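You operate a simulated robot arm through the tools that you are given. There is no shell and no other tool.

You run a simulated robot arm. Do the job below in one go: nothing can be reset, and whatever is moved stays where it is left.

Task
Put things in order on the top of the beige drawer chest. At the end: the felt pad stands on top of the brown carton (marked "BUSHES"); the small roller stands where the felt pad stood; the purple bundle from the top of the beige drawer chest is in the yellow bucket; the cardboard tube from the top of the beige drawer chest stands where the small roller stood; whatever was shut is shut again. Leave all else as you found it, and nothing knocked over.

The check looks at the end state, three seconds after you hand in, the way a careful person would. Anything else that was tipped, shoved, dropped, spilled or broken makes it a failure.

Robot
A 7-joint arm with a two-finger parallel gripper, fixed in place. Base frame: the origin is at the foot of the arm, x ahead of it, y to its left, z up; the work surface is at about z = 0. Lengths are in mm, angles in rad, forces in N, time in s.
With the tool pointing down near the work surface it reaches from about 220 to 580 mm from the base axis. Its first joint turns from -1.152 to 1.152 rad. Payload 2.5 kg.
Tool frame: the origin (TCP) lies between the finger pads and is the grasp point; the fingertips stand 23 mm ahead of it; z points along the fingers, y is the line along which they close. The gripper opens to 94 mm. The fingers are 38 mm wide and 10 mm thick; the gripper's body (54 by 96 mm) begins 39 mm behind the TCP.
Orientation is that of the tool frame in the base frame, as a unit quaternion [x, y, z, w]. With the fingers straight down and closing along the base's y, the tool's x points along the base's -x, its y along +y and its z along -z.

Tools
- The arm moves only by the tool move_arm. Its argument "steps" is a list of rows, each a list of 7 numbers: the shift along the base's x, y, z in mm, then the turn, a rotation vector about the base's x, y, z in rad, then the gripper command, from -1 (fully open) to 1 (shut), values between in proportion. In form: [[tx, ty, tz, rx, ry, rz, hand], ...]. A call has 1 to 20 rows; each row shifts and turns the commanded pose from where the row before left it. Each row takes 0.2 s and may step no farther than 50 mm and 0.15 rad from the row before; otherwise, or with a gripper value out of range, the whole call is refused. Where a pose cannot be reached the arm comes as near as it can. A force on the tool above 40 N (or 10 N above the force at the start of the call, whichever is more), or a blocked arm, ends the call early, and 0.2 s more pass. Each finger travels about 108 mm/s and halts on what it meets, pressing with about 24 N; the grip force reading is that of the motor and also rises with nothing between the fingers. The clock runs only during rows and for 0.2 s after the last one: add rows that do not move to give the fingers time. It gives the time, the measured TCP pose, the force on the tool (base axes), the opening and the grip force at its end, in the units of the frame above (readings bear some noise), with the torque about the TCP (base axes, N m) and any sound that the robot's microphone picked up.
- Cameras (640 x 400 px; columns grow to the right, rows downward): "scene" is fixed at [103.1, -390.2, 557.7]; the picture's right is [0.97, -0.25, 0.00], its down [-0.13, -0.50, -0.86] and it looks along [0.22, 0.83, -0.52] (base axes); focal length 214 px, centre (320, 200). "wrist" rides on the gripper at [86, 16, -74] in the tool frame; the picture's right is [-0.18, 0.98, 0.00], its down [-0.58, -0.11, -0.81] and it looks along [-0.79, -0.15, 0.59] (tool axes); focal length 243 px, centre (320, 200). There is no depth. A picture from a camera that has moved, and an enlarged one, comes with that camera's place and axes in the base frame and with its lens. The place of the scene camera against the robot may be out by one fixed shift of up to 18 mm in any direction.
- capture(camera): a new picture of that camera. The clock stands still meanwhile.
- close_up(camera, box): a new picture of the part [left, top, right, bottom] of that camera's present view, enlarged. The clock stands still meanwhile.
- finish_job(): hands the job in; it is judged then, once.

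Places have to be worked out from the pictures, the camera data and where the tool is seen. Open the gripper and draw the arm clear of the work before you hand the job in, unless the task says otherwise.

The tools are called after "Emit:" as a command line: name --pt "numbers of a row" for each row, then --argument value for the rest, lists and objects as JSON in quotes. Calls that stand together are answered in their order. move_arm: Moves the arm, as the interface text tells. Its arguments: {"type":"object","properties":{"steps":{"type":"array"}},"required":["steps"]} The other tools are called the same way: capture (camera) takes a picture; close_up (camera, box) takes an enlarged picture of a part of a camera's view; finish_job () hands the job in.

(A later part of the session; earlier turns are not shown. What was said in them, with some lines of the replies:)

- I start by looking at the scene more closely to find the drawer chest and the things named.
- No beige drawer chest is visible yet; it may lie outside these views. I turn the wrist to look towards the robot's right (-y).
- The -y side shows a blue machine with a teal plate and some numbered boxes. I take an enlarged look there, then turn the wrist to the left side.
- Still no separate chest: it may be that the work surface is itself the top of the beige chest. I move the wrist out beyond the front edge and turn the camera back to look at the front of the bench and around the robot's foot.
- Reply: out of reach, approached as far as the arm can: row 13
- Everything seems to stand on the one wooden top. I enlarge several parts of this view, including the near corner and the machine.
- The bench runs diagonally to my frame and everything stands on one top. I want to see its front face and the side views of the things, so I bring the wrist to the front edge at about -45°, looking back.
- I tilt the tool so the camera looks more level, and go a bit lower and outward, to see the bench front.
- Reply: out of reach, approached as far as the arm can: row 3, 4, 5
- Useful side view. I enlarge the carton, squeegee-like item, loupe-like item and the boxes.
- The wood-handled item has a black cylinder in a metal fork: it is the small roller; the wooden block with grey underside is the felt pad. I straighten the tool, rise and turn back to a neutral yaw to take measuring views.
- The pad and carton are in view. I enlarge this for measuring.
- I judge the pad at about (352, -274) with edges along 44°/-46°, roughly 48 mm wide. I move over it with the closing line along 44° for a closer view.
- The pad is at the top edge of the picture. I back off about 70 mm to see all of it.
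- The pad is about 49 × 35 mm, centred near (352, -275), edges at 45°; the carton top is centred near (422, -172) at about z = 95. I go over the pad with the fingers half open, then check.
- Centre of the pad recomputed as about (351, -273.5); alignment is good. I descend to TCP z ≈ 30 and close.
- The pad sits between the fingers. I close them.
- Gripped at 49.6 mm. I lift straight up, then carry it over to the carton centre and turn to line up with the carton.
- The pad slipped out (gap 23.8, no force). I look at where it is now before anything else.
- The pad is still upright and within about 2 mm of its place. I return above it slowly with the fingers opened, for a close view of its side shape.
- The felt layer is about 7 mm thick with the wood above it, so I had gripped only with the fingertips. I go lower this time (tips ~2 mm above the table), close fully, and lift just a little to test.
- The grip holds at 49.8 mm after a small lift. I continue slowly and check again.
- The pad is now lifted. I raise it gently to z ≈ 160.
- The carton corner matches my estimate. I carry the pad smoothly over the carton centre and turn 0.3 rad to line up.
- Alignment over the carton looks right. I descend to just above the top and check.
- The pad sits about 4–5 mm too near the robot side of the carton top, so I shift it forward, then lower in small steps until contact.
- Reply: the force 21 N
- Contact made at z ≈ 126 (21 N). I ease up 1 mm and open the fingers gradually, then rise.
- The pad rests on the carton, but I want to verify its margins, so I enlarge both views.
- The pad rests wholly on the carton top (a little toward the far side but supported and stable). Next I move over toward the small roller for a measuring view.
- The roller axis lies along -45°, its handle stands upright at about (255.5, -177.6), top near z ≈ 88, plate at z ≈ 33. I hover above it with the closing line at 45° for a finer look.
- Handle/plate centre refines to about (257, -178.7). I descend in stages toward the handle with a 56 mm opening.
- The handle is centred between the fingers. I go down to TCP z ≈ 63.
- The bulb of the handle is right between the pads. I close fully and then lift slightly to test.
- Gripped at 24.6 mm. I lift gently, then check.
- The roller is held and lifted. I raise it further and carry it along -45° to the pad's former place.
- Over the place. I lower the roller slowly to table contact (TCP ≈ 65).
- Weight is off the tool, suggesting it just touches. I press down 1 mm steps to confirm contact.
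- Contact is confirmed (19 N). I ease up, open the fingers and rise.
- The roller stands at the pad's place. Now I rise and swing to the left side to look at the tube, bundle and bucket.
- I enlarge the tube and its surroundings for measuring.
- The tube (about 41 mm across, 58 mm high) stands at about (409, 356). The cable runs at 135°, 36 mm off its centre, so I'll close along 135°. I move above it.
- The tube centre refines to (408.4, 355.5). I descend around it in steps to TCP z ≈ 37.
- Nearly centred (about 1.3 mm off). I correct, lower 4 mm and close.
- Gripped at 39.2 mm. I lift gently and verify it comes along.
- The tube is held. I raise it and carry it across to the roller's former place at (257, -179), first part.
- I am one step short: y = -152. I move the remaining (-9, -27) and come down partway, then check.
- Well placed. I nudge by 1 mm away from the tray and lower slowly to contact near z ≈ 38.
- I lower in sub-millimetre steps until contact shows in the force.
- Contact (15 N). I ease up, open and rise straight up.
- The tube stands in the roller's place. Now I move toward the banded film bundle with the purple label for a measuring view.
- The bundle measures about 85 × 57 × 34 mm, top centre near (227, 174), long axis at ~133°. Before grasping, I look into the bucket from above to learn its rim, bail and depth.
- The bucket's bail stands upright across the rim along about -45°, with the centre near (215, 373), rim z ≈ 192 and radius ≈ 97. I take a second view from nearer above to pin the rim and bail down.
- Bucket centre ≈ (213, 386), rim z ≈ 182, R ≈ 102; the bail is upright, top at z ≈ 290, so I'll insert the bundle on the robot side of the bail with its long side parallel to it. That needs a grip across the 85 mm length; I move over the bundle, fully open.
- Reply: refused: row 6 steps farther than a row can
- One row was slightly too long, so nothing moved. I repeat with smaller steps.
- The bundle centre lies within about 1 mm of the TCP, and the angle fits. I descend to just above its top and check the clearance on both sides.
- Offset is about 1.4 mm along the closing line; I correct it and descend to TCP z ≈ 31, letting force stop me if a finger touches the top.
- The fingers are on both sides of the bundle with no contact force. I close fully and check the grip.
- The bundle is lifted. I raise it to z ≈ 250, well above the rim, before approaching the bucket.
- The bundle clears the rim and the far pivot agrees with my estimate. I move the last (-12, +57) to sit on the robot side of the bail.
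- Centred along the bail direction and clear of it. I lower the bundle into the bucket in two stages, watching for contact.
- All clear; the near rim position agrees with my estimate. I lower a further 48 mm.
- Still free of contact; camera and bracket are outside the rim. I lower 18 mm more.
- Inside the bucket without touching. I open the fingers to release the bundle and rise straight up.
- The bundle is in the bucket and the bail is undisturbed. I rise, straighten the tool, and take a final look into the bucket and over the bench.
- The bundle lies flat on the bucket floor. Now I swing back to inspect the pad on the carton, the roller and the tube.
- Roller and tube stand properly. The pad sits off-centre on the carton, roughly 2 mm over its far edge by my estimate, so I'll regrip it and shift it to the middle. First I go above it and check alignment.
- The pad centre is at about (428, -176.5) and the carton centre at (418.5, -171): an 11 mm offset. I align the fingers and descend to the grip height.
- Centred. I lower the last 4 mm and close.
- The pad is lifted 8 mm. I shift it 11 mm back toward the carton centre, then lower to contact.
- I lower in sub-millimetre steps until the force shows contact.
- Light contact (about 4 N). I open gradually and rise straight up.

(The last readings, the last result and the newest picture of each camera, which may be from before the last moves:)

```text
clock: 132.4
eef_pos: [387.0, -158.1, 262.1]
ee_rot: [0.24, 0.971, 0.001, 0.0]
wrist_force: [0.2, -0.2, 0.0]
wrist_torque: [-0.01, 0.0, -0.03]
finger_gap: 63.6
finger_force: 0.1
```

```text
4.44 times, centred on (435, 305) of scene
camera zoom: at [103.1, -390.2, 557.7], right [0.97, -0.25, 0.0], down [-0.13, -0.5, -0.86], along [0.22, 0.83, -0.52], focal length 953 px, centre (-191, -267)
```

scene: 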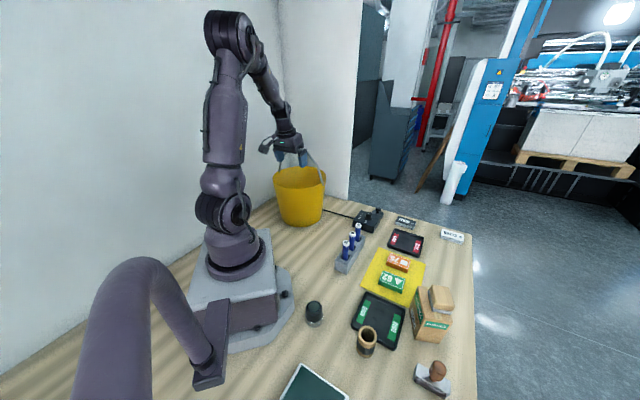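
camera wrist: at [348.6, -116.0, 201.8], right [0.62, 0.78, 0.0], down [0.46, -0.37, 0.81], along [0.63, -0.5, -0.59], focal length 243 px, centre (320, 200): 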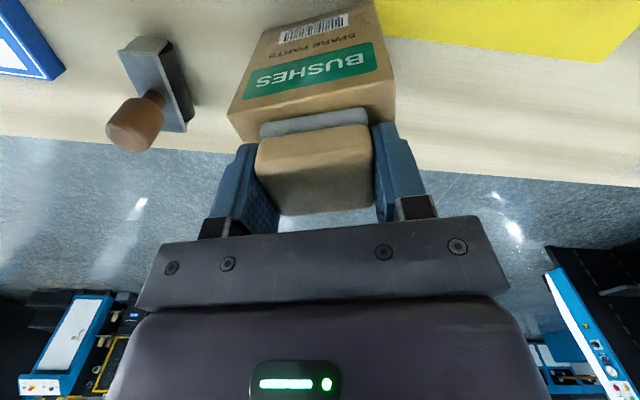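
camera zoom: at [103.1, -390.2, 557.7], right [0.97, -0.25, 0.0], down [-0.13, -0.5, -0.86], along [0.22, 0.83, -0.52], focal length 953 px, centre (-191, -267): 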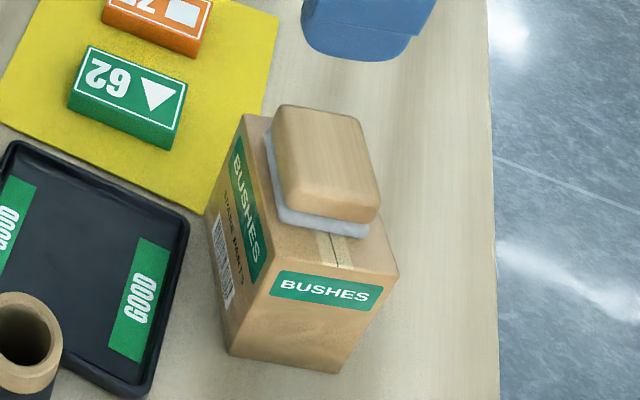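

The pad is now centred on the carton. I open the gripper and draw the arm back up to the start pose for a last overall look.

Emit:
move_arm --pt "-5 5 40 0 0 0.06 -1" --pt "-15 20 40 0 0 0.06 -1" --pt "-15 25 40 0 0 0.06 -1" --pt "-15 25 40 0 0 0.06 -1" --pt "-15 25 40 0 0 0.06 -1" --pt "-15 20 40 0 0 0.06 -1" --pt "-15 10 5 0 0 0.06 -1" --pt "-15 9 0 0 0 0.06 -1" --pt "0 0 0 0 0 0 -1"

Emit:
capture --camera "scene"

Emit:
close_up --camera "scene" --box '[260, 180, 480, 400]'

Emit:
capture --camera "wrist"

```text
clock: 134.4
eef_pos: [277.5, -18.6, 507.4]
ee_rot: [0.003, 1.0, 0.001, 0.0]
wrist_force: [-0.1, -0.3, -0.2]
wrist_torque: [-0.05, -0.02, -0.01]
finger_gap: 93.9
finger_force: 0.1
```

```text
taken
```

scene: 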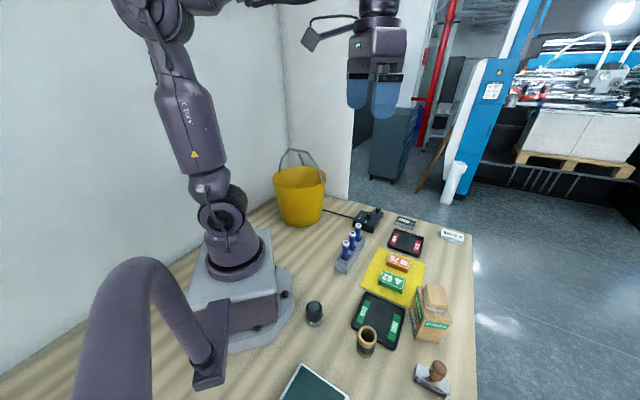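

```text
1.82 times, centred on (370, 290) of scene
camera zoom: at [103.1, -390.2, 557.7], right [0.97, -0.25, 0.0], down [-0.13, -0.5, -0.86], along [0.22, 0.83, -0.52], focal length 390 px, centre (229, 36)
```

zoom: 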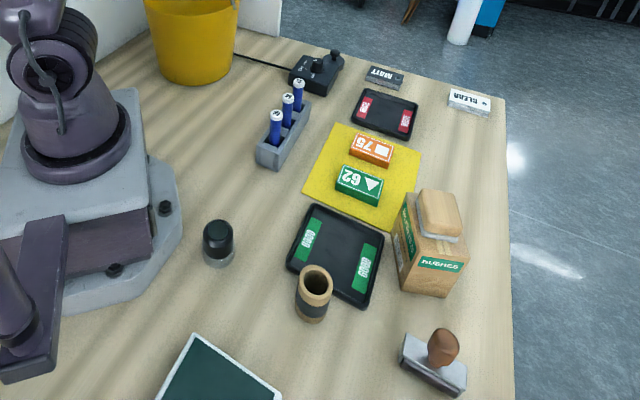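

```text
taken
camera wrist: at [191.6, -0.5, 582.1], right [0.19, 0.98, 0.0], down [0.58, -0.11, 0.81], along [0.79, -0.15, -0.59], focal length 243 px, centre (320, 200)
```

wrist: 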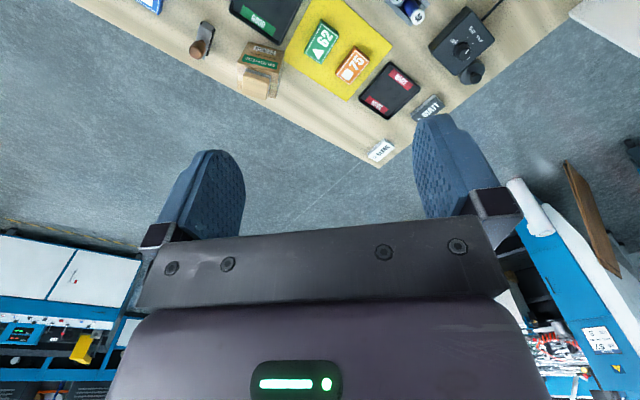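

Everything is in place: the pad is centred on the carton, the roller and tube are standing where they should, and the bundle is in the bucket. The rest is unchanged, nothing was opened, and the arm is clear with the gripper open. I hand in.

Emit:
finish_job

```text
The job is handed in.
```

I've handed in the job, with all four things moved and nothing knocked over that I could see in the last pictures.

- **Felt pad:** it stands centred on top of the brown "BUSHES" carton. It slipped out of the gripper on the first lift and stayed upright in its place. I also set it down about 11 mm off centre at first, so I picked it up again and moved it to the middle.
- **Small roller:** it stands upright where the felt pad stood.
- **Cardboard tube:** it stands where the small roller stood, a few millimetres from the "GOOD" tray.
- **Purple bundle:** it lies flat on the floor of the yellow bucket. I could only lower it partway because of the rim, the upright handle and the wrist camera, so it dropped roughly 100 mm. The bucket and its handle look unmoved.

I made two guesses:

- **Drawer chest:** I never saw a separate beige drawer chest and couldn't get a view of the bench's front. I took the wooden work surface to be its top.
- **Bundle:** I took it to be the banded "FILM 26 m" stack with the purple label, the only thing there with purple on it.

I opened nothing, so nothing needed shutting. The arm is back at its start pose with the gripper open.
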